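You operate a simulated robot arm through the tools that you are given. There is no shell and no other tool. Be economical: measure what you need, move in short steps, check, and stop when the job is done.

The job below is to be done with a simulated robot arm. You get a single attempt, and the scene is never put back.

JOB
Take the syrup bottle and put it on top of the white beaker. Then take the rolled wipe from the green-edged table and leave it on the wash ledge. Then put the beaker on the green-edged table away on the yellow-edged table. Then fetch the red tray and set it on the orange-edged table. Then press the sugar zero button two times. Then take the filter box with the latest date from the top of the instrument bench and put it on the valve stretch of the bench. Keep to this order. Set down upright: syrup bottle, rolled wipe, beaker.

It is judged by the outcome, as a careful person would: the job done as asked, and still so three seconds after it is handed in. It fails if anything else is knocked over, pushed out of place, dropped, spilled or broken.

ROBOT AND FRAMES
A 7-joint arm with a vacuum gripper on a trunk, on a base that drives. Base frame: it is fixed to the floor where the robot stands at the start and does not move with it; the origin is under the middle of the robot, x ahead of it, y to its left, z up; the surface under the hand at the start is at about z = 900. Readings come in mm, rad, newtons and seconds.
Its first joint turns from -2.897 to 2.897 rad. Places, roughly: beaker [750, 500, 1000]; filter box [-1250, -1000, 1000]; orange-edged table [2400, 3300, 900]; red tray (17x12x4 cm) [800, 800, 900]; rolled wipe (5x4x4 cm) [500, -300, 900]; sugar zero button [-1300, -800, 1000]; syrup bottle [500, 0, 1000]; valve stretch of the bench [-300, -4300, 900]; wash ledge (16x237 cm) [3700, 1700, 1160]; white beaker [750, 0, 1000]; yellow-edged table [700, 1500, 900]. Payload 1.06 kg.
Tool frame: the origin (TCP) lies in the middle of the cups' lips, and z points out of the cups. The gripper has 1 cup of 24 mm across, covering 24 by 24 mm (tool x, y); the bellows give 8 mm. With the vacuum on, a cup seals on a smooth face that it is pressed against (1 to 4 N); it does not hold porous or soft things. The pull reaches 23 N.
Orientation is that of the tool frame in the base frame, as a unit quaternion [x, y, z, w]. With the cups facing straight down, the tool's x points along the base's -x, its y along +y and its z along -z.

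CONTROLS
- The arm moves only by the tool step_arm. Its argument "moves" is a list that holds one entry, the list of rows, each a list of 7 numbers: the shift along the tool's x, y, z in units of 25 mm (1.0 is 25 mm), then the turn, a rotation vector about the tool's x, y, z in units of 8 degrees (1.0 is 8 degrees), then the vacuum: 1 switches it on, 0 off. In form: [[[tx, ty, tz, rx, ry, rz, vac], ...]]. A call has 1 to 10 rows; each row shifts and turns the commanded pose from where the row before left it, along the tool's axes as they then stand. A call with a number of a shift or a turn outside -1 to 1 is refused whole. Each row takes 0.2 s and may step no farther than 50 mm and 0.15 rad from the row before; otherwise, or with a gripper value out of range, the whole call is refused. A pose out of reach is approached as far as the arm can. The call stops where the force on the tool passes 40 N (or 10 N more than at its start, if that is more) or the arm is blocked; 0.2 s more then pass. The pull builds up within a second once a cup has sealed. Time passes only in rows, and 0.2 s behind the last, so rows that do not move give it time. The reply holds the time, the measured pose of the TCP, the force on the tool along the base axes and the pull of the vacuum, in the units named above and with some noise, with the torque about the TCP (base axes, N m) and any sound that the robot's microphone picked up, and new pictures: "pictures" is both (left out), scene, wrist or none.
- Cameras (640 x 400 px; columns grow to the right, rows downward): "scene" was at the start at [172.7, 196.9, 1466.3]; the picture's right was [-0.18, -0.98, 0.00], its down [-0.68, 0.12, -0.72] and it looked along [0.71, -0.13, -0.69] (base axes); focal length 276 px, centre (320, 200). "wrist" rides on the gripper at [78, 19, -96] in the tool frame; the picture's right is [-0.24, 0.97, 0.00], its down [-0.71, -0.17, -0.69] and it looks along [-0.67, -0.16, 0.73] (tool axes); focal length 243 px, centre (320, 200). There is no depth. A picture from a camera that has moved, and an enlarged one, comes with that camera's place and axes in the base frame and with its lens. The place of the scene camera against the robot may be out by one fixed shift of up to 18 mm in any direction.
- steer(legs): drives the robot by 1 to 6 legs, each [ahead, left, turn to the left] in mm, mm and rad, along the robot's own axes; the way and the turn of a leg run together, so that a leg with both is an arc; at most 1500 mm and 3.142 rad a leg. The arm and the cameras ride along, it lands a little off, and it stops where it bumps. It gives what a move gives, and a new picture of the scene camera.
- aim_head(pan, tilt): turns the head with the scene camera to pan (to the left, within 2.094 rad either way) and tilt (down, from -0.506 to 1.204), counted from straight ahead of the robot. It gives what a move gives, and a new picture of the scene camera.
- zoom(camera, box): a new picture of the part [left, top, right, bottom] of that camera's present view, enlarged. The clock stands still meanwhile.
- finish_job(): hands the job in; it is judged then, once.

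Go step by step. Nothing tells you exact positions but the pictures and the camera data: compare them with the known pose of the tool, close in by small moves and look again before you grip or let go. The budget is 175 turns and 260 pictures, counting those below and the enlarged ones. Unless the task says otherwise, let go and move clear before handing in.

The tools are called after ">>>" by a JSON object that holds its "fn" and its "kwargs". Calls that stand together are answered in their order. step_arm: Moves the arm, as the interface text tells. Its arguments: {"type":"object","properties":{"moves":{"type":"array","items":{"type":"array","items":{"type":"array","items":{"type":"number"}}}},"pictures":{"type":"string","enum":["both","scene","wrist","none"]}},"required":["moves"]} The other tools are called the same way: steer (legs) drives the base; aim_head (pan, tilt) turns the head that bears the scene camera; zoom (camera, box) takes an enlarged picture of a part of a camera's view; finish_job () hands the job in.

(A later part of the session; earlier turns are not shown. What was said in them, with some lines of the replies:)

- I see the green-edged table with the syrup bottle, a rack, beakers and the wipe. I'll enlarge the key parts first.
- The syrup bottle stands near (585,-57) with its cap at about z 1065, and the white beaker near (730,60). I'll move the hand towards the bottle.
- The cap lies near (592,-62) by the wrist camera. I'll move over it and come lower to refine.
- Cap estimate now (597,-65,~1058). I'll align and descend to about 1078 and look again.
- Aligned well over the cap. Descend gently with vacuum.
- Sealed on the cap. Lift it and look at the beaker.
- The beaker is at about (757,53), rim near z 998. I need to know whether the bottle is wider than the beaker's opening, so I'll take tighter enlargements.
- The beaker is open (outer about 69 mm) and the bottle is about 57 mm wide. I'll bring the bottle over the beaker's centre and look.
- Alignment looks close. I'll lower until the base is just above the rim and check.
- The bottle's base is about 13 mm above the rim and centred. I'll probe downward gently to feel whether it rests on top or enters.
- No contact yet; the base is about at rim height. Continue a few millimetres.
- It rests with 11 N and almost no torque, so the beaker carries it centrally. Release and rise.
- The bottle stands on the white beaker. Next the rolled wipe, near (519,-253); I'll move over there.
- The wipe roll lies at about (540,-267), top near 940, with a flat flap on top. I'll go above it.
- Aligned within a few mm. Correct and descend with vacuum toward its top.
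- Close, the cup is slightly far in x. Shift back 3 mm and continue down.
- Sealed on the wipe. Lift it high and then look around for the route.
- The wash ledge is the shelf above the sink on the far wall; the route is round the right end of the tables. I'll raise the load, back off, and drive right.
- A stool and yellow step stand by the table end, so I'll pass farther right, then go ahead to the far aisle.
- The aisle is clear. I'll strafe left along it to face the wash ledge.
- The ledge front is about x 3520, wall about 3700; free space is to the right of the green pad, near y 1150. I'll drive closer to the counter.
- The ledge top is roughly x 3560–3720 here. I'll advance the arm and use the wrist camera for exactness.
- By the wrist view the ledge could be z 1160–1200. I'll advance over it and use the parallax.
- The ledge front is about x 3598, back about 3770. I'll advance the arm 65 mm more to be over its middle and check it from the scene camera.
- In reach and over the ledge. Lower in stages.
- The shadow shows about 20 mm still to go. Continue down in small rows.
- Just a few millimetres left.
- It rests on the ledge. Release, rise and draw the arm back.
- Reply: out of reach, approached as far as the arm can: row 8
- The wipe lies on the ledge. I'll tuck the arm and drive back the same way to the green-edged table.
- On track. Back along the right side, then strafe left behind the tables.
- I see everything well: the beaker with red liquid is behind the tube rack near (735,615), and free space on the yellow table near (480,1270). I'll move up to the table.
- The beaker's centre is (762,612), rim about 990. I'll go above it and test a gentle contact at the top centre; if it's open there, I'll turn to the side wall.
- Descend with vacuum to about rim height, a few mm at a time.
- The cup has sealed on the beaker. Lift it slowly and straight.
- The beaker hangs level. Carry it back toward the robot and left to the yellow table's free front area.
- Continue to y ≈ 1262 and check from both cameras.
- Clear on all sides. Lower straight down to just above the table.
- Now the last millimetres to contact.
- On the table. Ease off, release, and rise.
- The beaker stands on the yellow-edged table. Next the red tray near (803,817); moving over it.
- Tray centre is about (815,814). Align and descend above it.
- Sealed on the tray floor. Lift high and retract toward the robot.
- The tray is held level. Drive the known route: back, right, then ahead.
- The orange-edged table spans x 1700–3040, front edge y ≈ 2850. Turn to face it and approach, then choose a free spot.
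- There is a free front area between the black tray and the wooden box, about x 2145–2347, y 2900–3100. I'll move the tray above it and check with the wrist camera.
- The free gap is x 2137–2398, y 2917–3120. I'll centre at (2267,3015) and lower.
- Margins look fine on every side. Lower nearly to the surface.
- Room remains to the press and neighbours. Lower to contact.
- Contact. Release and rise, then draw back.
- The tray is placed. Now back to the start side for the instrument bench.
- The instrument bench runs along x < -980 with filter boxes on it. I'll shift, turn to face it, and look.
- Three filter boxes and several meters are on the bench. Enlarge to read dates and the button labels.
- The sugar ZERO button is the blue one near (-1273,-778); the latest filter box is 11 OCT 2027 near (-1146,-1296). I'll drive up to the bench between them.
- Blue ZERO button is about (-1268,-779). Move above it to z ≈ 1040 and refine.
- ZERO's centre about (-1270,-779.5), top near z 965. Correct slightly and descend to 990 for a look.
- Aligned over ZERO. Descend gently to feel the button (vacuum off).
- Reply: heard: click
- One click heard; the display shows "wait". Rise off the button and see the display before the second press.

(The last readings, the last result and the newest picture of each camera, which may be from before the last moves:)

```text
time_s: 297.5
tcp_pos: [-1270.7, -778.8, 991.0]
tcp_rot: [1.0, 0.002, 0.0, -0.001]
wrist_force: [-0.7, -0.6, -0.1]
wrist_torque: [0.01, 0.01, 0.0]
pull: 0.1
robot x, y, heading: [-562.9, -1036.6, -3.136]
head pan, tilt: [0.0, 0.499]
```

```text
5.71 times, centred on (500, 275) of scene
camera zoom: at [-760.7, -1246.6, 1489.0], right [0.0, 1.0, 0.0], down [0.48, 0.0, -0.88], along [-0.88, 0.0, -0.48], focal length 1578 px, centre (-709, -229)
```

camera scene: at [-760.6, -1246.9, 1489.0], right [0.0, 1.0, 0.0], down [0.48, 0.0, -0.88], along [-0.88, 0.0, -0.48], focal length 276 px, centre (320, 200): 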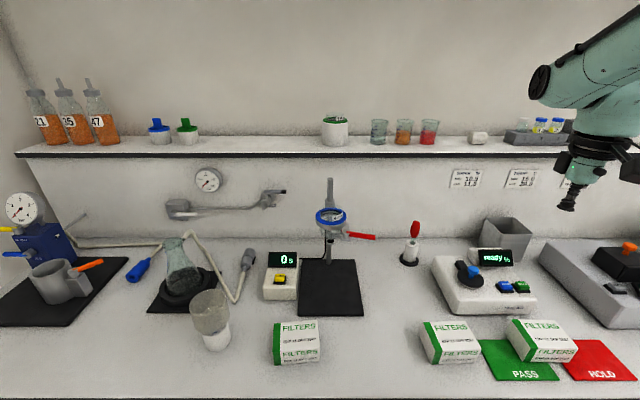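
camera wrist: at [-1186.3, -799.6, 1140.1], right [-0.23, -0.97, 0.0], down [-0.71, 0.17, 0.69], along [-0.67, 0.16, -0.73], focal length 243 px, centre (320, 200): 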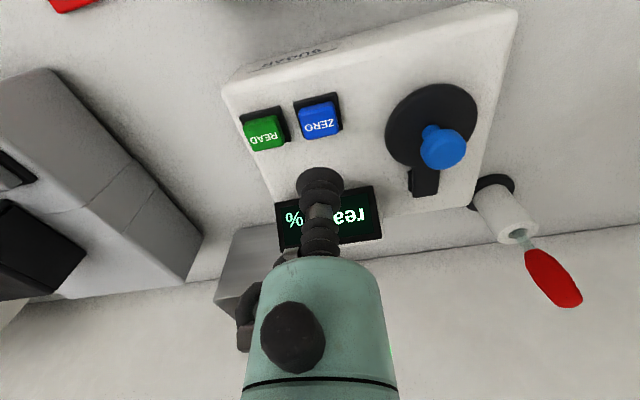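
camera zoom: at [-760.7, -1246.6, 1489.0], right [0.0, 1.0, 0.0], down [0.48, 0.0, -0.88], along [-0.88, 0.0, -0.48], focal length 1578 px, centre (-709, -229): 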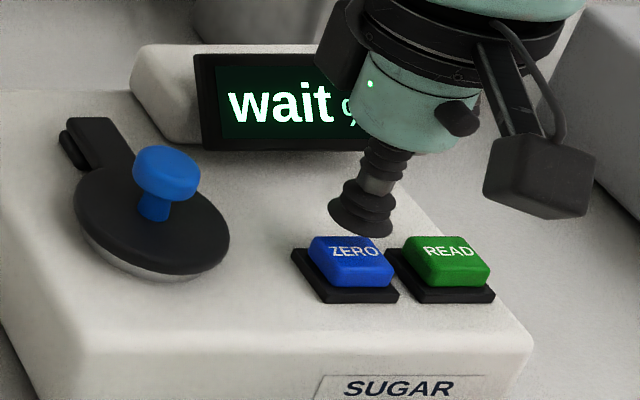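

The meter says wait; let time pass.

>>> {"fn": "step_arm", "kwargs": {"moves": [[[0, 0, 0, 0, 0, 0, 0], [0, 0, 0, 0, 0, 0, 0], [0, 0, 0, 0, 0, 0, 0], [0, 0, 0, 0, 0, 0, 0], [0, 0, 0, 0, 0, 0, 0], [0, 0, 0, 0, 0, 0, 0], [0, 0, 0, 0, 0, 0, 0], [0, 0, 0, 0, 0, 0, 0], [0, 0, 0, 0, 0, 0, 0], [0, 0, 0, 0, 0, 0, 0]]], "pictures": "none"}}

>>> {"fn": "zoom", "kwargs": {"camera": "scene", "box": [455, 240, 545, 310]}}

```text
time_s: 299.7
tcp_pos: [-1271.6, -778.4, 992.4]
tcp_rot: [1.0, 0.002, 0.001, 0.0]
wrist_force: [-0.3, -0.6, 0.4]
wrist_torque: [0.01, -0.02, -0.05]
pull: 0.1
robot x, y, heading: [-561.5, -1038.4, -3.138]
head pan, tilt: [0.0, 0.499]
```

```text
5.71 times, centred on (500, 275) of scene
camera zoom: at [-760.7, -1246.6, 1489.0], right [0.0, 1.0, 0.0], down [0.48, 0.0, -0.88], along [-0.88, 0.0, -0.48], focal length 1578 px, centre (-709, -229)
```

zoom: 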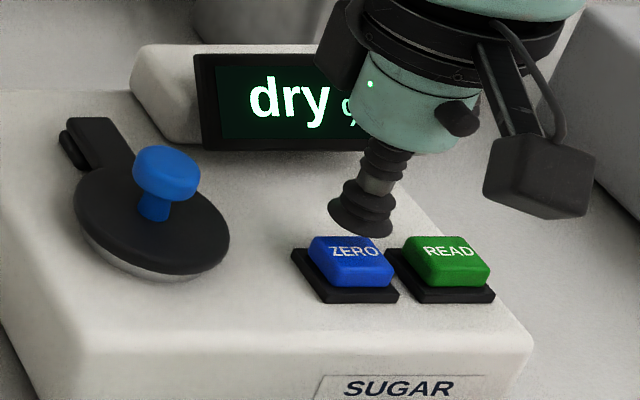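

The display now reads "dry". Press the second time the same way and rise.

>>> {"fn": "step_arm", "kwargs": {"moves": [[[0, 0, 0.2, 0, 0, 0, 0], [0, 0, 0.2, 0, 0, 0, 0], [0, 0, 0.2, 0, 0, 0, 0], [0, 0, 0.2, 0, 0, 0, 0]]], "pictures": "none"}}

```text
time_s: 300.7
tcp_pos: [-1271.0, -778.7, 972.3]
tcp_rot: [1.0, 0.002, 0.0, 0.0]
wrist_force: [0.0, 0.4, 3.1]
wrist_torque: [0.01, -0.03, 0.02]
pull: 0.1
robot x, y, heading: [-560.2, -1039.5, -3.138]
head pan, tilt: [0.0, 0.499]
heard: click
```

Second click heard. Rise and move to the 11 OCT 2027 box.

>>> {"fn": "step_arm", "kwargs": {"moves": [[[0, 0, -0.4, 0, 0, 0, 0], [0, 0, -0.8, 0, 0, 0, 0], [0, 0, -1, 0, 0, 0, 0], [0, 0, -1, 0, 0, 0, 0], [0.6, 0, -1, 0, 0, 0, 0], [0.8, 0, -1, 0, 0, 0, 0], [0.9, 0.4, -1, 0, 0, 0, 0], [0.9, 1, -1, 0, 0, 0, 0], [0.9, 1, -0.6, 0, 0, 0, 0], [0.9, 1, 0, 0, 0, 0, 0]]], "pictures": "none"}}

>>> {"fn": "zoom", "kwargs": {"camera": "scene", "box": [430, 200, 640, 380]}}

>>> {"fn": "step_arm", "kwargs": {"moves": [[[0, 1, 0, 0, 0, 0, 0], [0, 1, 0, 0, 0, 0, 0], [0, 1, 0, 0, 0, 0, 0], [0, 1, 0, 0, 0, 0, 0], [0, 1, 0, 0, 0, 0, 0], [0, 1, 0, 0, 0, 0, 0], [0, 1, 0, 0, 0, 0, 0], [0, 1, 0, 0, 0, 0, 0], [0, 1, 0, 0, 0, 0, 0], [0, 1, 0, 0, 0, 0, 0]]], "pictures": "none"}}

>>> {"fn": "step_arm", "kwargs": {"moves": [[[0, 1, 0.3, 0, 0, 0, 0], [0, 1, 0.6, 0, 0, 0, 0], [0, 1, 0.8, 0, 0, 0, 0], [0, 1, 0.8, 0, 0, 0, 0], [0, 1, 0.8, 0, 0, 0, 0], [0, 1, 0.8, 0, 0, 0, 0], [0, 1, 0.8, 0, 0, 0, 0]]], "pictures": "both"}}

```text
time_s: 302.9
tcp_pos: [-1144.3, -864.4, 1166.9]
tcp_rot: [1.0, 0.002, 0.0, -0.001]
wrist_force: [0.4, -0.4, 0.2]
wrist_torque: [-0.02, 0.0, -0.02]
pull: 0.1
robot x, y, heading: [-561.9, -1038.2, -3.144]
head pan, tilt: [0.0, 0.499]
```

```text
2.22 times, centred on (535, 290) of scene
camera zoom: at [-761.2, -1246.4, 1489.0], right [0.0, 1.0, 0.0], down [0.48, 0.0, -0.88], along [-0.88, 0.0, -0.48], focal length 614 px, centre (-158, 0)
```

zoom: 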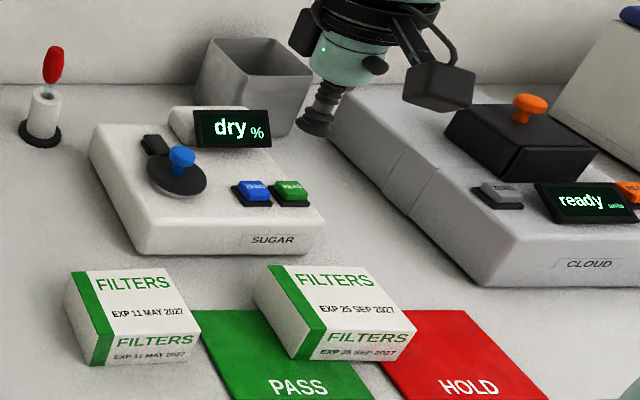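

```text
time_s: 305.1
tcp_pos: [-1144.7, -1113.7, 1167.4]
tcp_rot: [1.0, 0.001, 0.0, 0.0]
wrist_force: [0.1, 0.4, 0.5]
wrist_torque: [-0.03, 0.0, 0.0]
pull: 0.1
robot x, y, heading: [-560.6, -1038.7, -3.139]
head pan, tilt: [0.0, 0.499]
```

```text
time_s: 306.7
tcp_pos: [-1144.2, -1291.0, 1043.8]
tcp_rot: [1.0, 0.001, 0.0, 0.0]
wrist_force: [-0.1, 0.9, 0.7]
wrist_torque: [-0.01, -0.01, -0.05]
pull: 0.0
robot x, y, heading: [-560.8, -1036.5, -3.137]
head pan, tilt: [0.0, 0.499]
camera scene: at [-760.6, -1246.3, 1489.1], right [0.0, 1.0, 0.0], down [0.48, 0.0, -0.88], along [-0.88, 0.0, -0.48], focal length 276 px, centre (320, 200)
camera wrist: at [-1065.9, -1309.0, 1139.9], right [-0.23, -0.97, 0.0], down [-0.71, 0.17, 0.69], along [-0.67, 0.16, -0.73], focal length 243 px, centre (320, 200)
```

scene: 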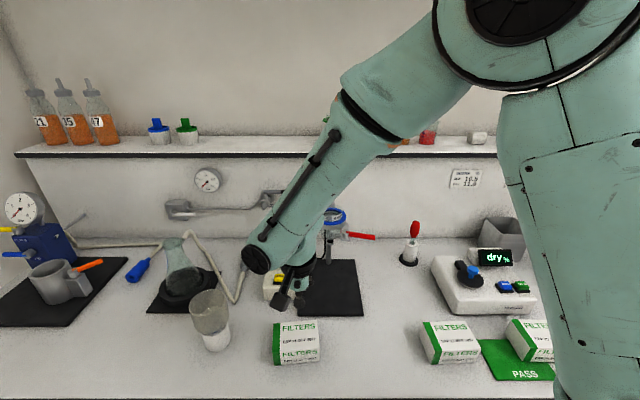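
wrist: 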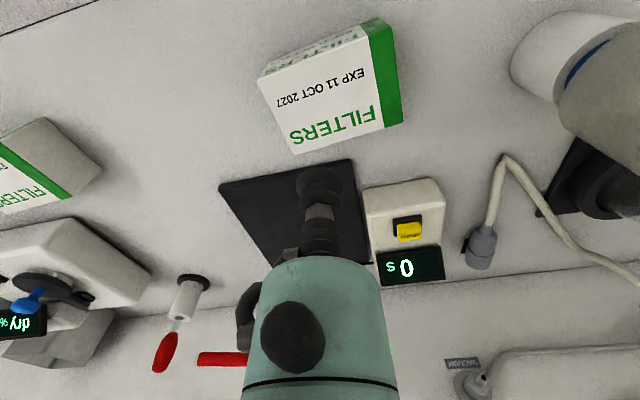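

Box top centre is about (-1133,-1301). Align and descend with vacuum.

>>> {"fn": "step_arm", "kwargs": {"moves": [[[0.45, 0.4, 0.6, 0, 0, 0, 0], [0, 0, 0.9, 0, 0, 0, 0], [0, 0, 0.9, 0, 0, 0, 0]]], "pictures": "none"}}

>>> {"fn": "zoom", "kwargs": {"camera": "wrist", "box": [220, 50, 420, 250]}}

```text
time_s: 307.5
tcp_pos: [-1135.1, -1298.9, 983.0]
tcp_rot: [1.0, 0.0, 0.001, 0.0]
wrist_force: [0.8, -0.3, 0.8]
wrist_torque: [-0.01, 0.01, 0.01]
pull: 0.1
robot x, y, heading: [-561.1, -1038.5, -3.139]
head pan, tilt: [0.0, 0.499]
```

```text
2.00 times, centred on (320, 150) of wrist
camera zoom: at [-1054.5, -1317.4, 1079.1], right [-0.23, -0.97, 0.0], down [-0.71, 0.17, 0.69], along [-0.67, 0.16, -0.73], focal length 485 px, centre (320, 300)
```

zoom: 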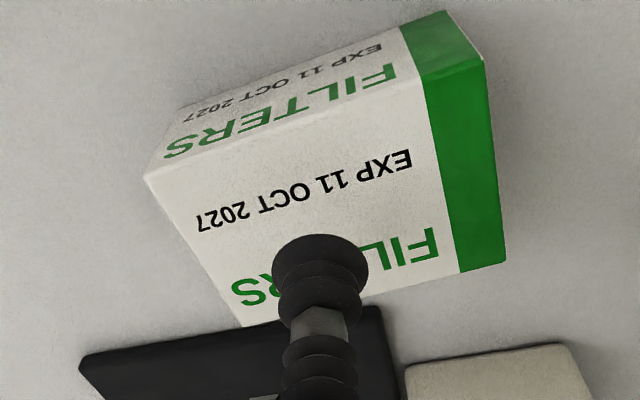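

>>> {"fn": "step_arm", "kwargs": {"moves": [[[-0.2, 0.12, 0.5, 0, 0, 0, 1], [0, 0, 0.3, 0, 0, 0, 1], [0, 0, 0.2, 0, 0, 0, 1], [0, 0, 0, 0, 0, 0, 1], [0, 0, 0, 0, 0, 0, 1]]], "pictures": "none"}}

>>> {"fn": "zoom", "kwargs": {"camera": "wrist", "box": [220, 50, 420, 250]}}

```text
time_s: 308.7
tcp_pos: [-1139.0, -1301.9, 959.8]
tcp_rot: [1.0, 0.002, 0.0, 0.0]
wrist_force: [-0.6, -0.1, -1.4]
wrist_torque: [0.01, -0.03, -0.04]
pull: 0.0
robot x, y, heading: [-562.1, -1038.1, -3.134]
head pan, tilt: [0.0, 0.499]
```

```text
2.00 times, centred on (320, 150) of wrist
camera zoom: at [-1059.4, -1320.2, 1054.5], right [-0.23, -0.97, 0.0], down [-0.71, 0.17, 0.69], along [-0.67, 0.16, -0.73], focal length 485 px, centre (320, 300)
```

zoom: 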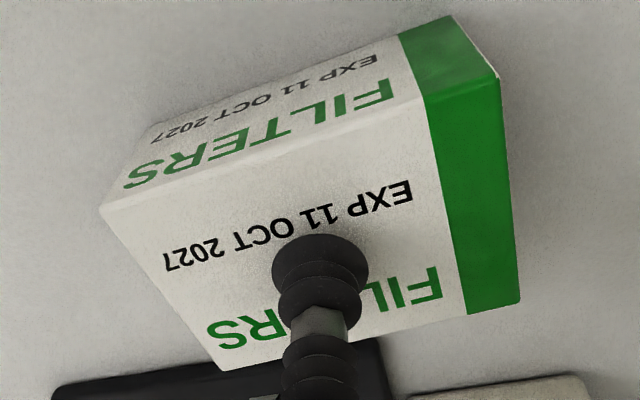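

Well centred; a bit farther down.

>>> {"fn": "step_arm", "kwargs": {"moves": [[[0, 0, 0.2, 0, 0, 0, 1], [0, 0, 0.15, 0, 0, 0, 1], [0, 0, 0.12, 0, 0, 0, 1], [0, 0, 0, 0, 0, 0, 1], [0, 0, 0, 0, 0, 0, 1]]], "pictures": "none"}}

```text
time_s: 309.9
tcp_pos: [-1138.3, -1302.9, 947.4]
tcp_rot: [1.0, 0.001, 0.0, 0.0]
wrist_force: [-0.4, -0.4, 7.4]
wrist_torque: [0.02, 0.02, -0.05]
pull: 23.0
robot x, y, heading: [-561.8, -1037.4, -3.139]
head pan, tilt: [0.0, 0.499]
```

Sealed on the 11 OCT 2027 box. Lift and tuck.

>>> {"fn": "step_arm", "kwargs": {"moves": [[[0, 0, -0.4, 0, 0, 0, 1], [0, 0, -0.8, 0, 0, 0, 1], [0, 0, -1, 0, 0, 0, 1], [0, 0, -1, 0, 0, 0, 1], [0, 0, -1, 0, 0, 0, 1], [0, 0, -1, 0, 0, 0, 1], [0.1, -0.6, -1, 0, 0, 0, 1], [0.3, -1, -1, 0, 0, 0, 1], [0.5, -1, -1, 0, 0, 0, 1], [0.5, -1, -1, 0, 0, 0, 1]]], "pictures": "none"}}

>>> {"fn": "step_arm", "kwargs": {"moves": [[[0.5, -1, -1, 0, 0, 0, 1], [0.4, -1, -1, 0, 0, 0, 1], [0, -1, -1, 0, 0, 0, 1], [0, -1, -1, 0, 0, 0, 1]]], "pictures": "scene"}}

>>> {"fn": "steer", "kwargs": {"legs": [[-330, 0, 0], [0, 620, 0]]}}

>>> {"fn": "aim_head", "kwargs": {"pan": 0.9, "tilt": 0.4}}

```text
time_s: 312.1
tcp_pos: [-1106.4, -1211.2, 1176.7]
tcp_rot: [1.0, 0.002, 0.0, 0.0]
wrist_force: [-0.3, -0.4, -1.5]
wrist_torque: [0.01, -0.05, 0.01]
pull: 22.5
robot x, y, heading: [-561.6, -1036.2, -3.138]
head pan, tilt: [0.0, 0.499]
```

```text
time_s: 313.1
tcp_pos: [-1082.4, -1112.1, 1277.5]
tcp_rot: [1.0, 0.002, 0.0, 0.0]
wrist_force: [-0.3, -0.1, -0.7]
wrist_torque: [-0.01, -0.03, -0.01]
pull: 22.4
robot x, y, heading: [-558.7, -1037.4, -3.14]
head pan, tilt: [0.0, 0.499]
camera scene: at [-760.8, -1247.0, 1488.9], right [0.0, 1.0, 0.0], down [0.48, 0.0, -0.88], along [-0.88, 0.0, -0.48], focal length 276 px, centre (320, 200)
```

scene: 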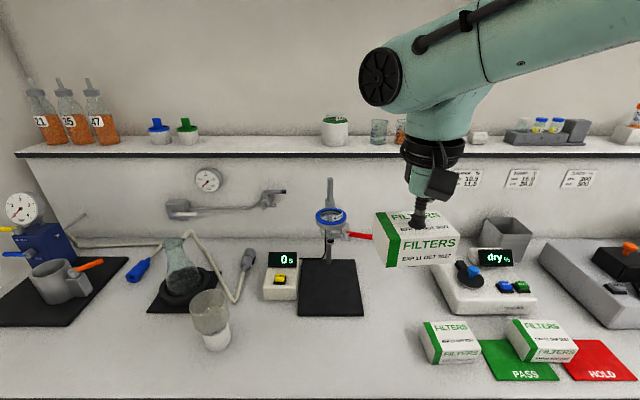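

```text
time_s: 318.3
tcp_pos: [-751.1, -1740.9, 1278.4]
tcp_rot: [1.0, 0.009, 0.0, 0.0]
wrist_force: [-0.5, 0.3, -2.1]
wrist_torque: [0.03, -0.01, -0.03]
pull: 22.5
robot x, y, heading: [-230.3, -1659.6, -3.123]
head pan, tilt: [0.0, 0.499]
camera scene: at [-427.5, -1871.0, 1489.0], right [-0.02, 1.0, 0.0], down [0.48, 0.01, -0.88], along [-0.88, -0.01, -0.48], focal length 276 px, centre (320, 200)
```

scene: 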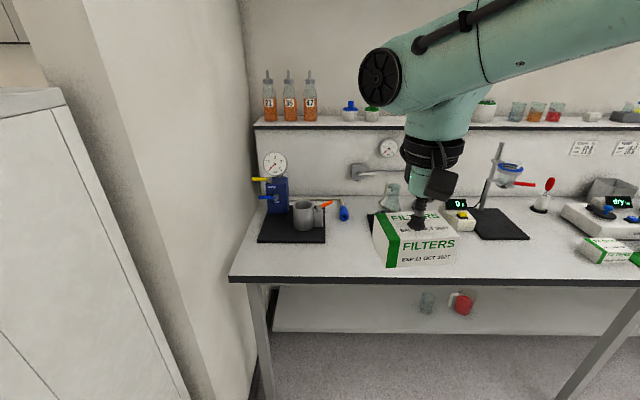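

```text
time_s: 319.5
tcp_pos: [-750.5, -1740.4, 1279.7]
tcp_rot: [1.0, 0.009, 0.0, 0.0]
wrist_force: [0.7, 1.2, -1.0]
wrist_torque: [-0.01, 0.0, 0.06]
pull: 22.7
robot x, y, heading: [-232.9, -1654.9, -3.123]
head pan, tilt: [0.901, 0.4]
camera scene: at [-392.9, -1942.9, 1498.1], right [-0.79, 0.61, 0.0], down [0.24, 0.31, -0.92], along [-0.56, -0.73, -0.39], focal length 276 px, centre (320, 200)
```

scene: 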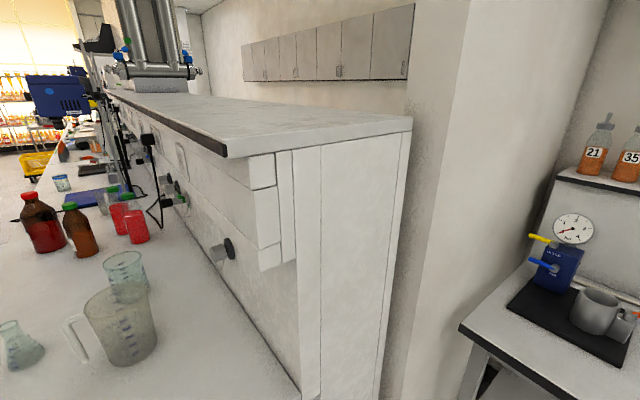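

Now back out to the aisle (x ≈ 750), then strafe along the bench.

>>> {"fn": "steer", "kwargs": {"legs": [[0, 50, -0.019], [-980, 0, 0]]}}

>>> {"fn": "aim_head", "kwargs": {"pan": 1.3, "tilt": 0.35}}

```text
time_s: 325.2
tcp_pos: [237.0, -1783.2, 1278.0]
tcp_rot: [1.0, -0.003, -0.001, 0.0]
wrist_force: [0.1, -0.3, -1.6]
wrist_torque: [0.0, 0.02, 0.0]
pull: 22.9
robot x, y, heading: [754.9, -1713.4, 3.139]
head pan, tilt: [0.901, 0.4]
camera scene: at [590.1, -1992.6, 1498.1], right [-0.78, 0.62, 0.0], down [0.24, 0.3, -0.92], along [-0.57, -0.72, -0.39], focal length 276 px, centre (320, 200)
```

scene: 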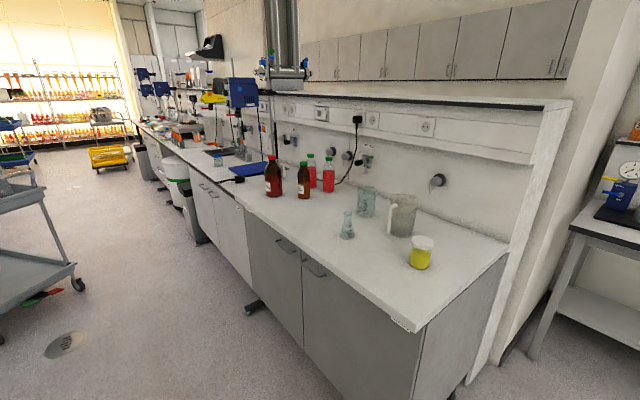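

```text
time_s: 326.0
tcp_pos: [236.1, -1782.5, 1277.9]
tcp_rot: [1.0, -0.002, 0.0, 0.0]
wrist_force: [-0.7, 0.1, -3.0]
wrist_torque: [0.03, -0.01, 0.01]
pull: 23.1
robot x, y, heading: [754.9, -1712.0, 3.136]
head pan, tilt: [1.3, 0.351]
camera scene: at [622.6, -2009.8, 1502.7], right [-0.96, 0.27, 0.0], down [0.09, 0.33, -0.94], along [-0.25, -0.9, -0.34], focal length 276 px, centre (320, 200)
```

scene: 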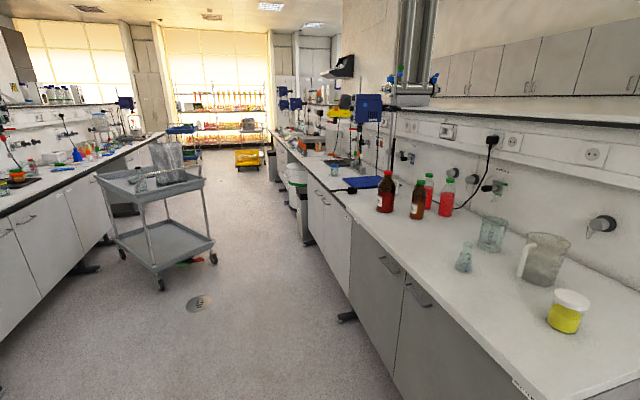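

The bench front is x ≈ 43 and a trolley stands on the far side of the aisle near y < -4240. I'll advance to y ≈ -3250 and look closely at the valve stretch.

>>> {"fn": "steer", "kwargs": {"legs": [[110, 0, 0.005], [0, 1500, 0]]}}

>>> {"fn": "aim_head", "kwargs": {"pan": 0.7, "tilt": 0.35}}

>>> {"fn": "aim_head", "kwargs": {"pan": 1.5, "tilt": 0.5}}

```text
time_s: 334.3
tcp_pos: [155.4, -3314.4, 1277.3]
tcp_rot: [1.0, 0.016, 0.0, 0.0]
wrist_force: [-0.1, -0.3, -1.4]
wrist_torque: [-0.02, -0.02, -0.05]
pull: 22.9
robot x, y, heading: [674.5, -3224.1, -3.111]
head pan, tilt: [1.3, 0.351]
camera scene: at [549.3, -3527.4, 1502.7], right [-0.97, 0.24, 0.0], down [0.08, 0.33, -0.94], along [-0.22, -0.91, -0.34], focal length 276 px, centre (320, 200)
```

scene: 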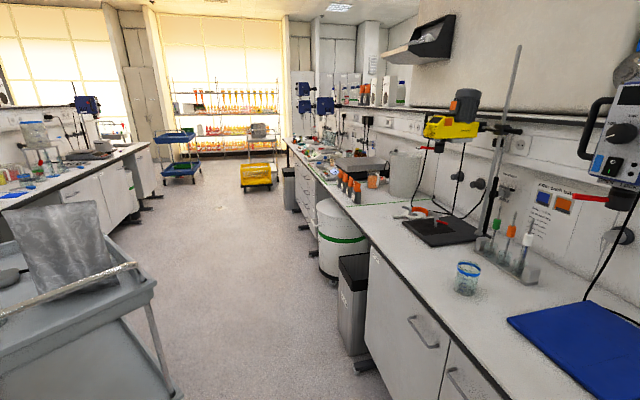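

```text
time_s: 335.3
tcp_pos: [154.3, -3314.2, 1277.2]
tcp_rot: [1.0, 0.015, 0.0, 0.0]
wrist_force: [0.0, 0.5, -3.2]
wrist_torque: [0.01, 0.01, -0.01]
pull: 23.5
robot x, y, heading: [670.7, -3226.4, -3.105]
head pan, tilt: [0.7, 0.351]
camera scene: at [502.1, -3499.1, 1502.7], right [-0.67, 0.74, 0.0], down [0.26, 0.23, -0.94], along [-0.7, -0.63, -0.34], focal length 276 px, centre (320, 200)
```

scene: 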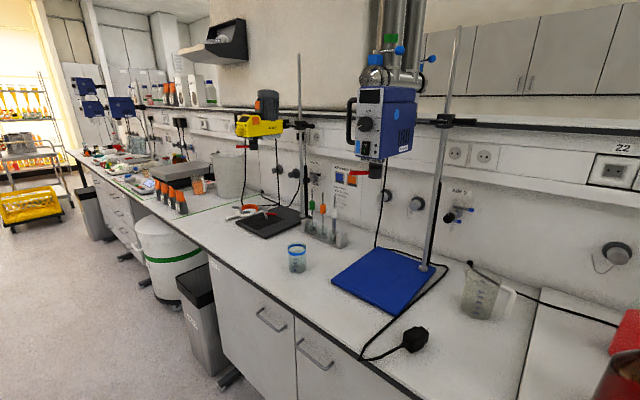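

```text
time_s: 336.4
tcp_pos: [155.9, -3314.1, 1278.9]
tcp_rot: [1.0, 0.015, 0.0, 0.0]
wrist_force: [0.1, 1.0, -1.7]
wrist_torque: [-0.01, 0.03, 0.01]
pull: 22.9
robot x, y, heading: [673.1, -3222.2, -3.109]
head pan, tilt: [1.499, 0.499]
camera scene: at [567.6, -3527.8, 1489.0], right [-1.0, 0.04, 0.0], down [0.02, 0.48, -0.88], along [-0.04, -0.88, -0.48], focal length 276 px, centre (320, 200)
```

scene: 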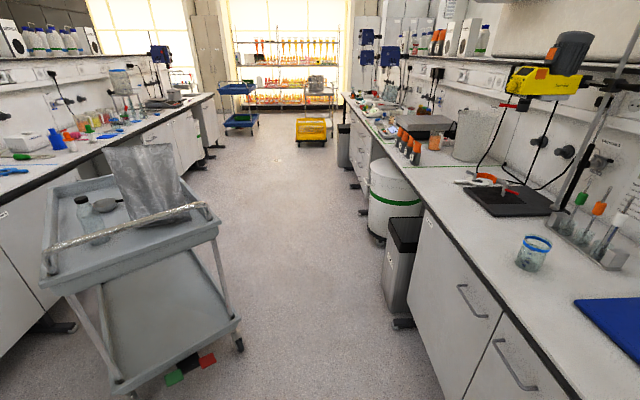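

I need to find what marks the valve stretch; enlarge the signs.

>>> {"fn": "aim_head", "kwargs": {"pan": 0.75, "tilt": 0.45}}

>>> {"fn": "zoom", "kwargs": {"camera": "scene", "box": [230, 60, 430, 260]}}

>>> {"fn": "zoom", "kwargs": {"camera": "scene", "box": [420, 60, 640, 260]}}

>>> {"fn": "zoom", "kwargs": {"camera": "scene", "box": [70, 50, 270, 250]}}

```text
time_s: 337.5
tcp_pos: [155.3, -3313.9, 1278.1]
tcp_rot: [1.0, 0.016, 0.0, 0.0]
wrist_force: [0.0, -0.8, -1.6]
wrist_torque: [0.02, -0.02, 0.01]
pull: 22.7
robot x, y, heading: [676.0, -3223.9, -3.11]
head pan, tilt: [0.75, 0.45]
camera scene: at [506.2, -3501.7, 1493.5], right [-0.71, 0.71, 0.0], down [0.31, 0.31, -0.9], along [-0.64, -0.64, -0.44], focal length 276 px, centre (320, 200)
```

scene: 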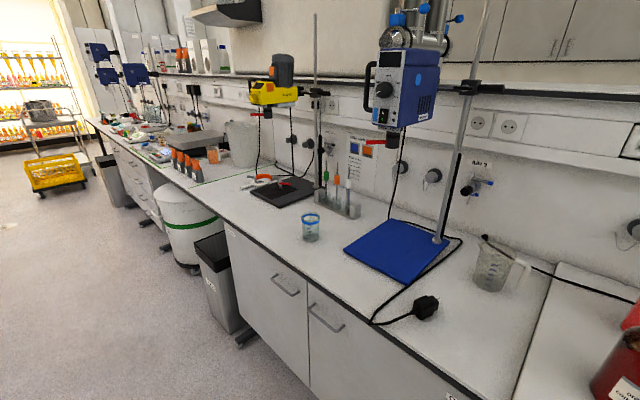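

```text
2.00 times, centred on (330, 160) of scene
camera zoom: at [506.2, -3501.7, 1493.5], right [-0.71, 0.71, 0.0], down [0.31, 0.31, -0.9], along [-0.64, -0.64, -0.44], focal length 552 px, centre (300, 280)
```

zoom: 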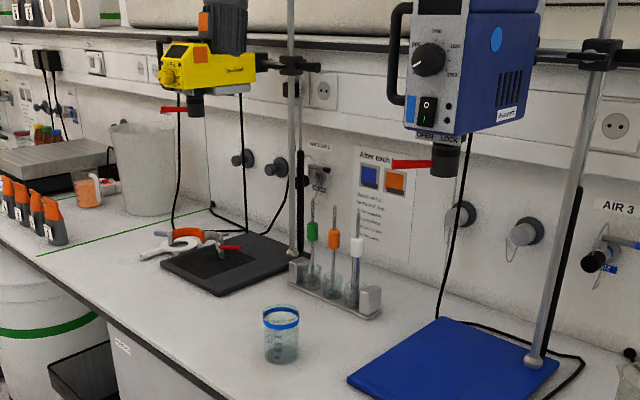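

```text
2.00 times, centred on (530, 160) of scene
camera zoom: at [506.2, -3501.7, 1493.5], right [-0.71, 0.71, 0.0], down [0.31, 0.31, -0.9], along [-0.64, -0.64, -0.44], focal length 552 px, centre (-100, 280)
```

zoom: 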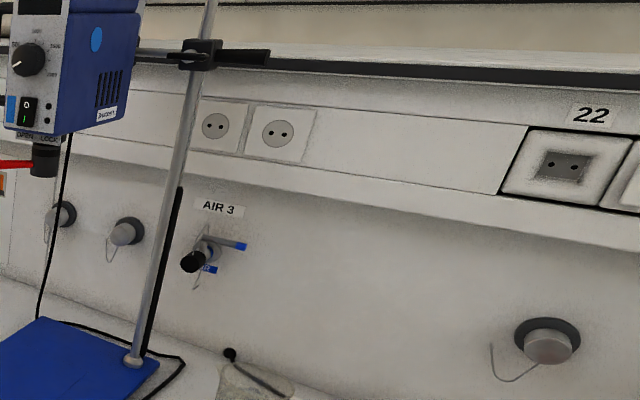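

```text
2.00 times, centred on (170, 150) of scene
camera zoom: at [506.2, -3501.7, 1493.5], right [-0.71, 0.71, 0.0], down [0.31, 0.31, -0.9], along [-0.64, -0.64, -0.44], focal length 552 px, centre (620, 300)
```

zoom: 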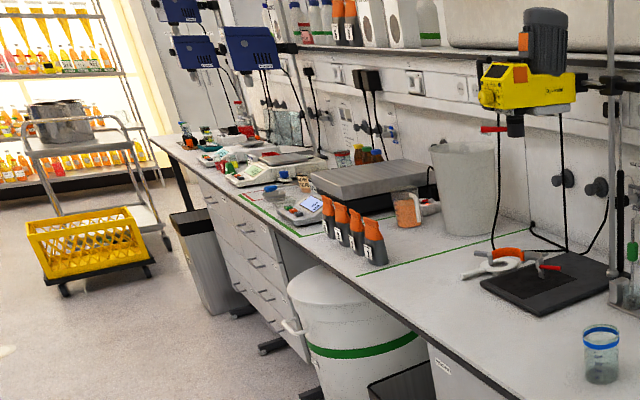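

Small tags are on the bench front edge; zoom on them.

>>> {"fn": "zoom", "kwargs": {"camera": "scene", "box": [220, 222, 252, 246]}}

>>> {"fn": "zoom", "kwargs": {"camera": "scene", "box": [430, 380, 480, 400]}}

>>> {"fn": "zoom", "kwargs": {"camera": "scene", "box": [85, 115, 215, 205]}}

>>> {"fn": "zoom", "kwargs": {"camera": "scene", "box": [310, 120, 390, 200]}}

```text
16.00 times, centred on (236, 234) of scene
camera zoom: at [506.2, -3501.7, 1493.5], right [-0.71, 0.71, 0.0], down [0.31, 0.31, -0.9], along [-0.64, -0.64, -0.44], focal length 4419 px, centre (1664, -344)
```

zoom: 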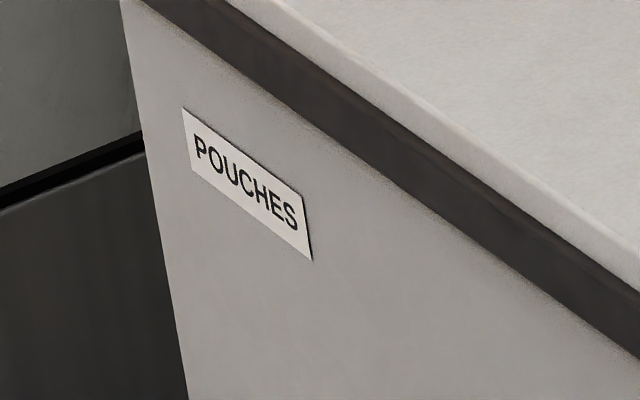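

```text
12.80 times, centred on (455, 390) of scene
camera zoom: at [506.2, -3501.7, 1493.5], right [-0.71, 0.71, 0.0], down [0.31, 0.31, -0.9], along [-0.64, -0.64, -0.44], focal length 3535 px, centre (-1408, -2232)
```

zoom: 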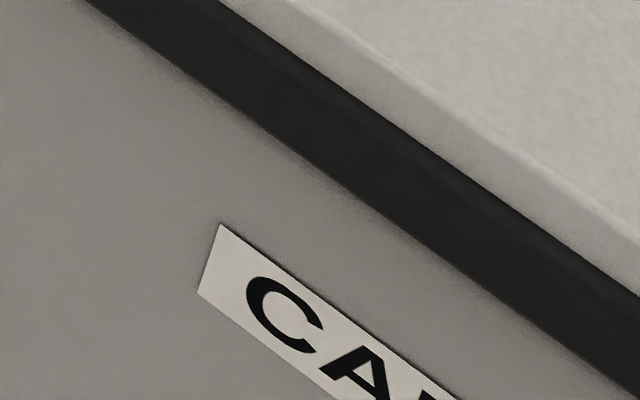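

```text
4.44 times, centred on (150, 160) of scene
camera zoom: at [506.2, -3501.7, 1493.5], right [-0.71, 0.71, 0.0], down [0.31, 0.31, -0.9], along [-0.64, -0.64, -0.44], focal length 1228 px, centre (1076, 378)
```

zoom: 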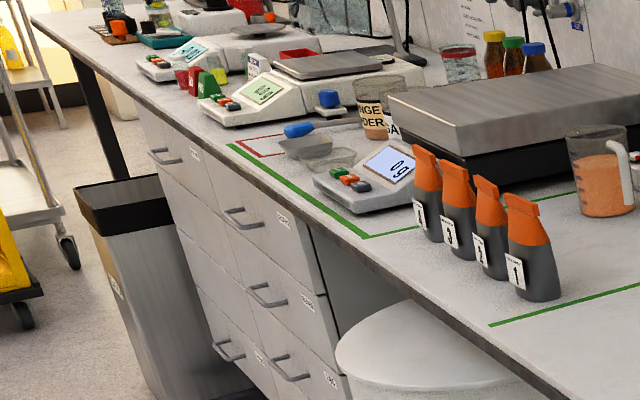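

```text
5.00 times, centred on (350, 160) of scene
camera zoom: at [506.2, -3501.7, 1493.5], right [-0.71, 0.71, 0.0], down [0.31, 0.31, -0.9], along [-0.64, -0.64, -0.44], focal length 1381 px, centre (170, 400)
```

zoom: 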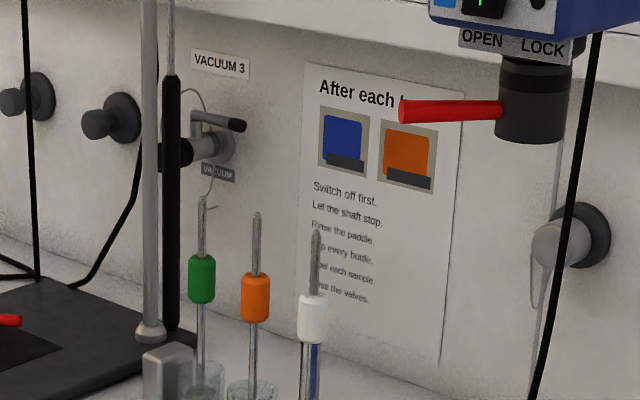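

The valve stretch (taps AIR 3 / VACUUM 3) has a free place near (-120,-4290), between the blue-ringed beaker and the black mat. I'll strafe there, keeping clear of the stirrers and the trolley.

>>> {"fn": "steer", "kwargs": {"legs": [[114, 0, -0.031], [0, 840, 0]]}}

>>> {"fn": "aim_head", "kwargs": {"pan": 0.2, "tilt": 0.5}}

```text
time_s: 342.7
tcp_pos: [50.2, -4135.0, 1278.6]
tcp_rot: [1.0, 0.009, 0.0, 0.0]
wrist_force: [0.5, -0.5, -2.2]
wrist_torque: [0.0, -0.01, 0.03]
pull: 22.8
robot x, y, heading: [567.0, -4051.0, -3.126]
head pan, tilt: [0.75, 0.45]
camera scene: at [398.2, -4326.3, 1493.5], right [-0.7, 0.72, 0.0], down [0.31, 0.3, -0.9], along [-0.65, -0.63, -0.44], focal length 276 px, centre (320, 200)
```

scene: 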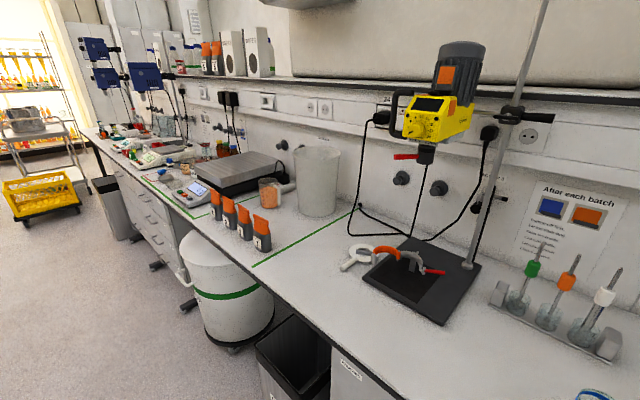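

```text
time_s: 343.7
tcp_pos: [50.0, -4133.7, 1278.2]
tcp_rot: [1.0, 0.008, 0.0, 0.0]
wrist_force: [-0.1, 0.2, -1.1]
wrist_torque: [-0.02, -0.01, -0.03]
pull: 23.3
robot x, y, heading: [568.1, -4050.0, -3.124]
head pan, tilt: [0.201, 0.499]
camera scene: at [375.4, -4282.3, 1489.0], right [-0.22, 0.98, 0.0], down [0.47, 0.1, -0.88], along [-0.86, -0.19, -0.48], focal length 276 px, centre (320, 200)
```

scene: 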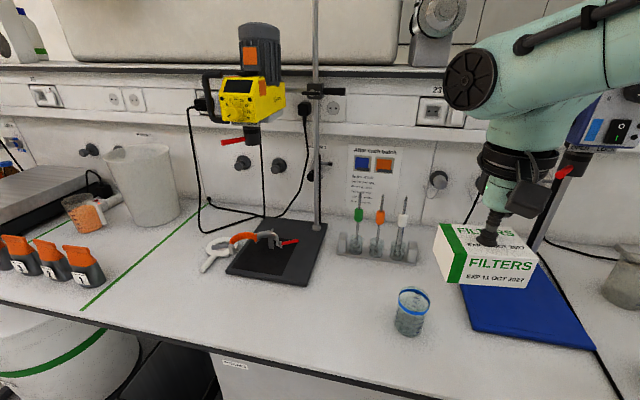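

From here I can reach (-130,-4325) without driving closer. Move the box over the free spot.

>>> {"fn": "step_arm", "kwargs": {"moves": [[[-0.4, 0.4, 0, 0, 0, 0, 1], [-0.7, 0.7, 0, 0, 0, 0, 1], [-0.8, 0.8, 0, 0, 0, 0, 1], [-0.8, 0.8, 0, 0, 0, 0, 1], [-0.8, 0.9, 0, 0, 0, 0, 1], [-0.8, 0.9, 0, 0, 0, 0, 1], [-0.8, 0.8, 0, 0, 0, 0, 1], [-0.8, 0.8, 0, 0, 0, 0, 1], [-0.8, 0.8, 0, 0, 0, 0, 1], [-0.6, 0.6, 0, 0, 0, 0, 1]]], "pictures": "both"}}

```text
time_s: 345.9
tcp_pos: [-130.5, -4325.6, 1278.7]
tcp_rot: [1.0, 0.01, -0.001, 0.0]
wrist_force: [-0.6, 1.1, -1.9]
wrist_torque: [-0.04, 0.01, 0.02]
pull: 22.8
robot x, y, heading: [569.7, -4052.1, -3.123]
head pan, tilt: [0.201, 0.499]
camera scene: at [375.6, -4282.0, 1489.1], right [-0.22, 0.98, 0.0], down [0.47, 0.1, -0.88], along [-0.86, -0.19, -0.48], focal length 276 px, centre (320, 200)
camera wrist: at [-50.3, -4342.3, 1373.5], right [-0.22, -0.98, 0.0], down [-0.71, 0.16, 0.68], along [-0.67, 0.15, -0.73], focal length 243 px, centre (320, 200)
```

scene: 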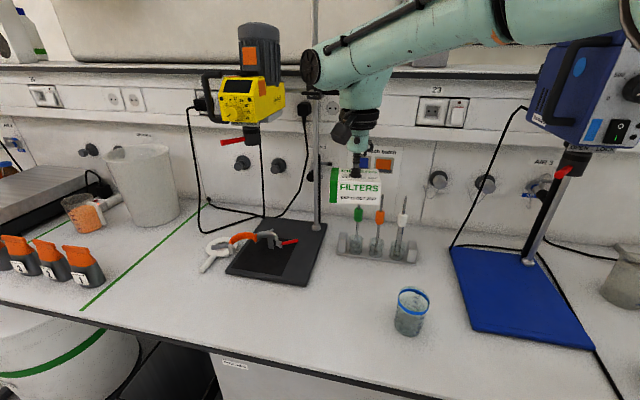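
wrist: 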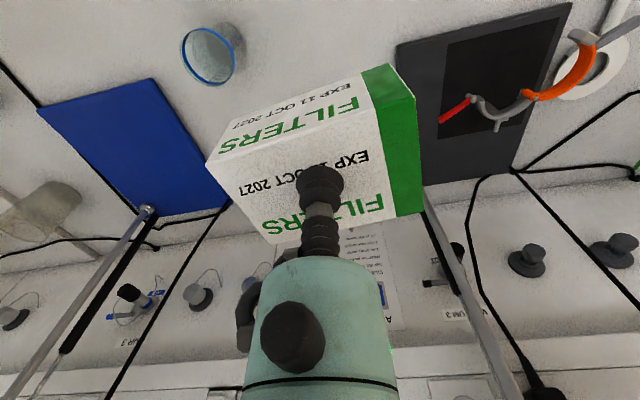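

Clear all around. Lower toward the bench.

>>> {"fn": "step_arm", "kwargs": {"moves": [[[0, 0, 0.6, 0, 0, 0, 1], [0, 0, 1, 0, 0, 0, 1], [0, 0, 1, 0, 0, 0, 1], [0, 0, 1, 0, 0, 0, 1], [0, 0, 1, 0, 0, 0, 1], [0, 0, 1, 0, 0, 0, 1], [0, 0, 1, 0, 0, 0, 1], [0, 0, 1, 0, 0, 0, 1], [0, 0, 1, 0, 0, 0, 1], [0, 0, 1, 0, 0, 0, 1]]], "pictures": "scene"}}

>>> {"fn": "step_arm", "kwargs": {"moves": [[[0, 0, 1, 0, 0, 0, 1], [0, 0, 0.9, 0, 0, 0, 1], [0, 0, 0.6, 0, 0, 0, 1], [0, 0, 0.2, 0, 0, 0, 1], [0, 0, 0, 0, 0, 0, 1]]], "pictures": "scene"}}

```text
time_s: 348.1
tcp_pos: [-130.0, -4325.1, 1038.8]
tcp_rot: [1.0, 0.009, 0.0, 0.0]
wrist_force: [-0.6, -0.1, -1.4]
wrist_torque: [0.02, 0.0, 0.01]
pull: 23.2
robot x, y, heading: [566.5, -4054.5, -3.125]
head pan, tilt: [0.201, 0.499]
camera scene: at [375.5, -4282.1, 1489.0], right [-0.22, 0.98, 0.0], down [0.47, 0.1, -0.88], along [-0.86, -0.19, -0.48], focal length 276 px, centre (320, 200)
```

scene: 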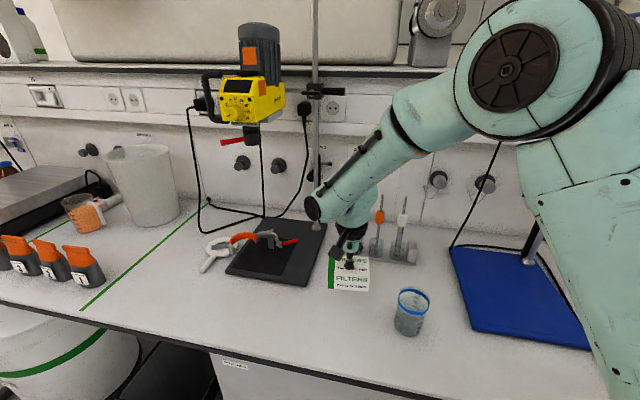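

```text
time_s: 349.3
tcp_pos: [-129.6, -4324.7, 970.0]
tcp_rot: [1.0, 0.009, -0.001, 0.0]
wrist_force: [0.1, -0.4, -1.7]
wrist_torque: [0.01, -0.04, -0.01]
pull: 22.5
robot x, y, heading: [569.1, -4050.6, -3.119]
head pan, tilt: [0.201, 0.499]
camera scene: at [375.4, -4282.2, 1489.0], right [-0.22, 0.98, 0.0], down [0.47, 0.1, -0.88], along [-0.86, -0.19, -0.48], focal length 276 px, centre (320, 200)
```

scene: 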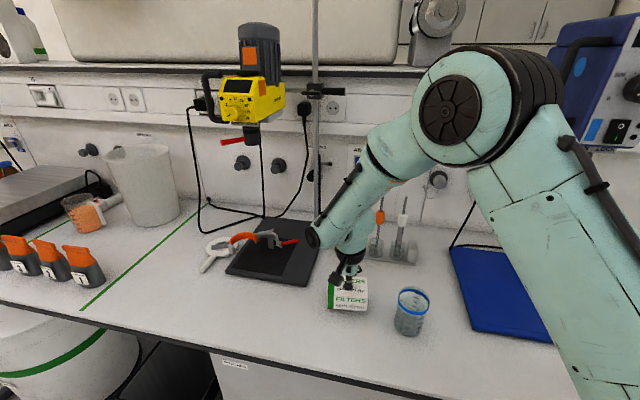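

>>> {"fn": "step_arm", "kwargs": {"moves": [[[0, 0, 0.3, 0, 0, 0, 1], [0, 0, 0.2, 0, 0, 0, 1], [0, 0, 0.12, 0, 0, 0, 1], [0, 0, 0, 0, 0, 0, 1]]], "pictures": "none"}}

```text
time_s: 350.3
tcp_pos: [-128.9, -4325.3, 955.5]
tcp_rot: [1.0, 0.01, 0.0, -0.001]
wrist_force: [-0.4, -0.3, -0.6]
wrist_torque: [0.0, -0.03, -0.04]
pull: 22.6
robot x, y, heading: [567.4, -4051.2, -3.129]
head pan, tilt: [0.201, 0.499]
```

>>> {"fn": "step_arm", "kwargs": {"moves": [[[0, 0, 0.12, 0, 0, 0, 1], [0, 0, 0.1, 0, 0, 0, 1], [0, 0, 0, 0, 0, 0, 1]]], "pictures": "none"}}

```text
time_s: 351.1
tcp_pos: [-129.3, -4325.1, 950.2]
tcp_rot: [1.0, 0.01, -0.001, 0.001]
wrist_force: [1.2, -0.6, 8.8]
wrist_torque: [0.02, 0.01, 0.04]
pull: 23.1
robot x, y, heading: [570.0, -4052.6, -3.119]
head pan, tilt: [0.201, 0.499]
```

Contact. Release, rise and draw back.

>>> {"fn": "step_arm", "kwargs": {"moves": [[[0, 0, -0.04, 0, 0, 0, 1], [0, 0, 0, 0, 0, 0, 0], [0, 0, 0, 0, 0, 0, 0], [0, 0, 0, 0, 0, 0, 0], [0, 0, -0.2, 0, 0, 0, 0], [0, 0, -0.6, 0, 0, 0, 0], [0, 0, -1, 0, 0, 0, 0], [0, 0, -1, 0, 0, 0, 0], [0, 0, -1, 0, 0, 0, 0], [0, 0, -1, 0, 0, 0, 0]]], "pictures": "none"}}

>>> {"fn": "step_arm", "kwargs": {"moves": [[[0.3, 0, -1, 0, 0, 0, 0], [0.6, 0, -1, 0, 0, 0, 0], [1, 0, -1, 0, 0, 0, 0], [1, 0, -1, 0, 0, 0, 0], [1, 0, -1, 0, 0, 0, 0], [1, 0, -1, 0, 0, 0, 0], [1, 0, -1, 0, 0, 0, 0]]], "pictures": "scene"}}

>>> {"fn": "zoom", "kwargs": {"camera": "scene", "box": [270, 220, 470, 360]}}

```text
time_s: 353.3
tcp_pos: [-130.4, -4324.0, 1071.0]
tcp_rot: [1.0, 0.008, 0.0, -0.001]
wrist_force: [0.1, 0.7, 0.0]
wrist_torque: [-0.02, -0.01, 0.02]
pull: 0.0
robot x, y, heading: [569.9, -4054.9, -3.122]
head pan, tilt: [0.201, 0.499]
```

```text
time_s: 354.9
tcp_pos: [16.6, -4322.4, 1244.5]
tcp_rot: [1.0, 0.009, 0.0, 0.0]
wrist_force: [-0.5, 0.2, -0.1]
wrist_torque: [0.01, 0.0, -0.04]
pull: 0.0
robot x, y, heading: [571.9, -4053.2, -3.123]
head pan, tilt: [0.201, 0.499]
camera scene: at [375.0, -4282.4, 1488.9], right [-0.22, 0.98, 0.0], down [0.47, 0.1, -0.88], along [-0.86, -0.19, -0.48], focal length 276 px, centre (320, 200)
```

scene: 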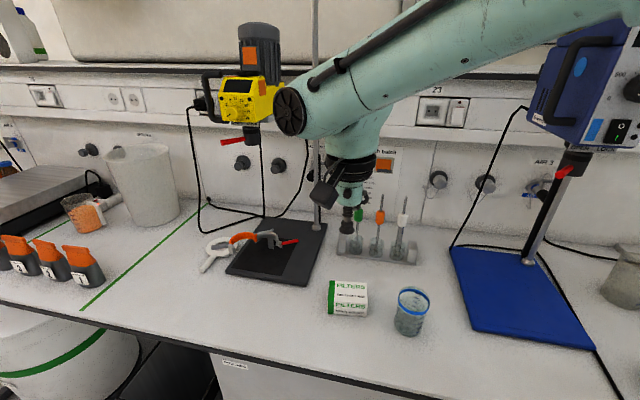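

```text
2.86 times, centred on (370, 290) of scene
camera zoom: at [375.0, -4282.4, 1488.9], right [-0.22, 0.98, 0.0], down [0.47, 0.1, -0.88], along [-0.86, -0.19, -0.48], focal length 789 px, centre (177, -57)
```

zoom: 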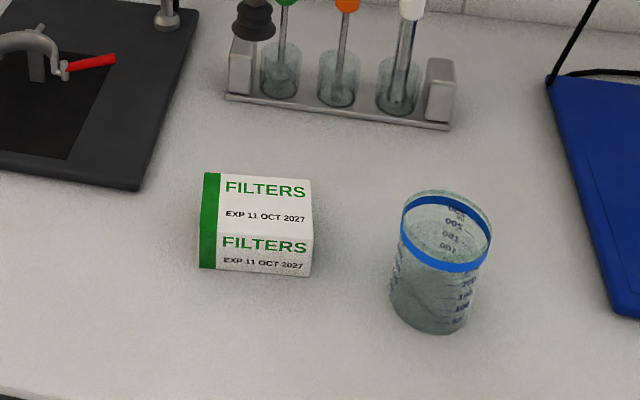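

The 11 OCT 2027 box stands on the valve stretch and the tool is clear with the vacuum off. All six parts are done in order, so I'm handing in.

>>> {"fn": "finish_job", "kwargs": {}}

```text
The job is handed in.
```

All six parts of the job are done in the order asked and handed in; I had no result back from the judging.

- **Syrup bottle:** it stands upright on top of the white beaker.
- **Rolled wipe:** it lies on the wash ledge the same way up as it lay on the table. I took its lying position as upright.
- **Beaker:** it stands upright on the yellow-edged table, with no spill visible.
- **Red tray:** it sits on the orange-edged table, in the gap between the black tray and the wooden box.
- **Sugar zero button:** I pressed it twice, with one click heard each time. I let the meter go from "wait" to "dry" before the second press.
- **Filter box:** the one dated 11 OCT 2027 was the latest of the three on the bench (the others are 11 MAY and 25 SEP 2027). It is now at about (-130, -4325) on the bench. No sign named the valve stretch, so I went by the rough position you gave and the AIR 3 and VACUUM 3 taps there.
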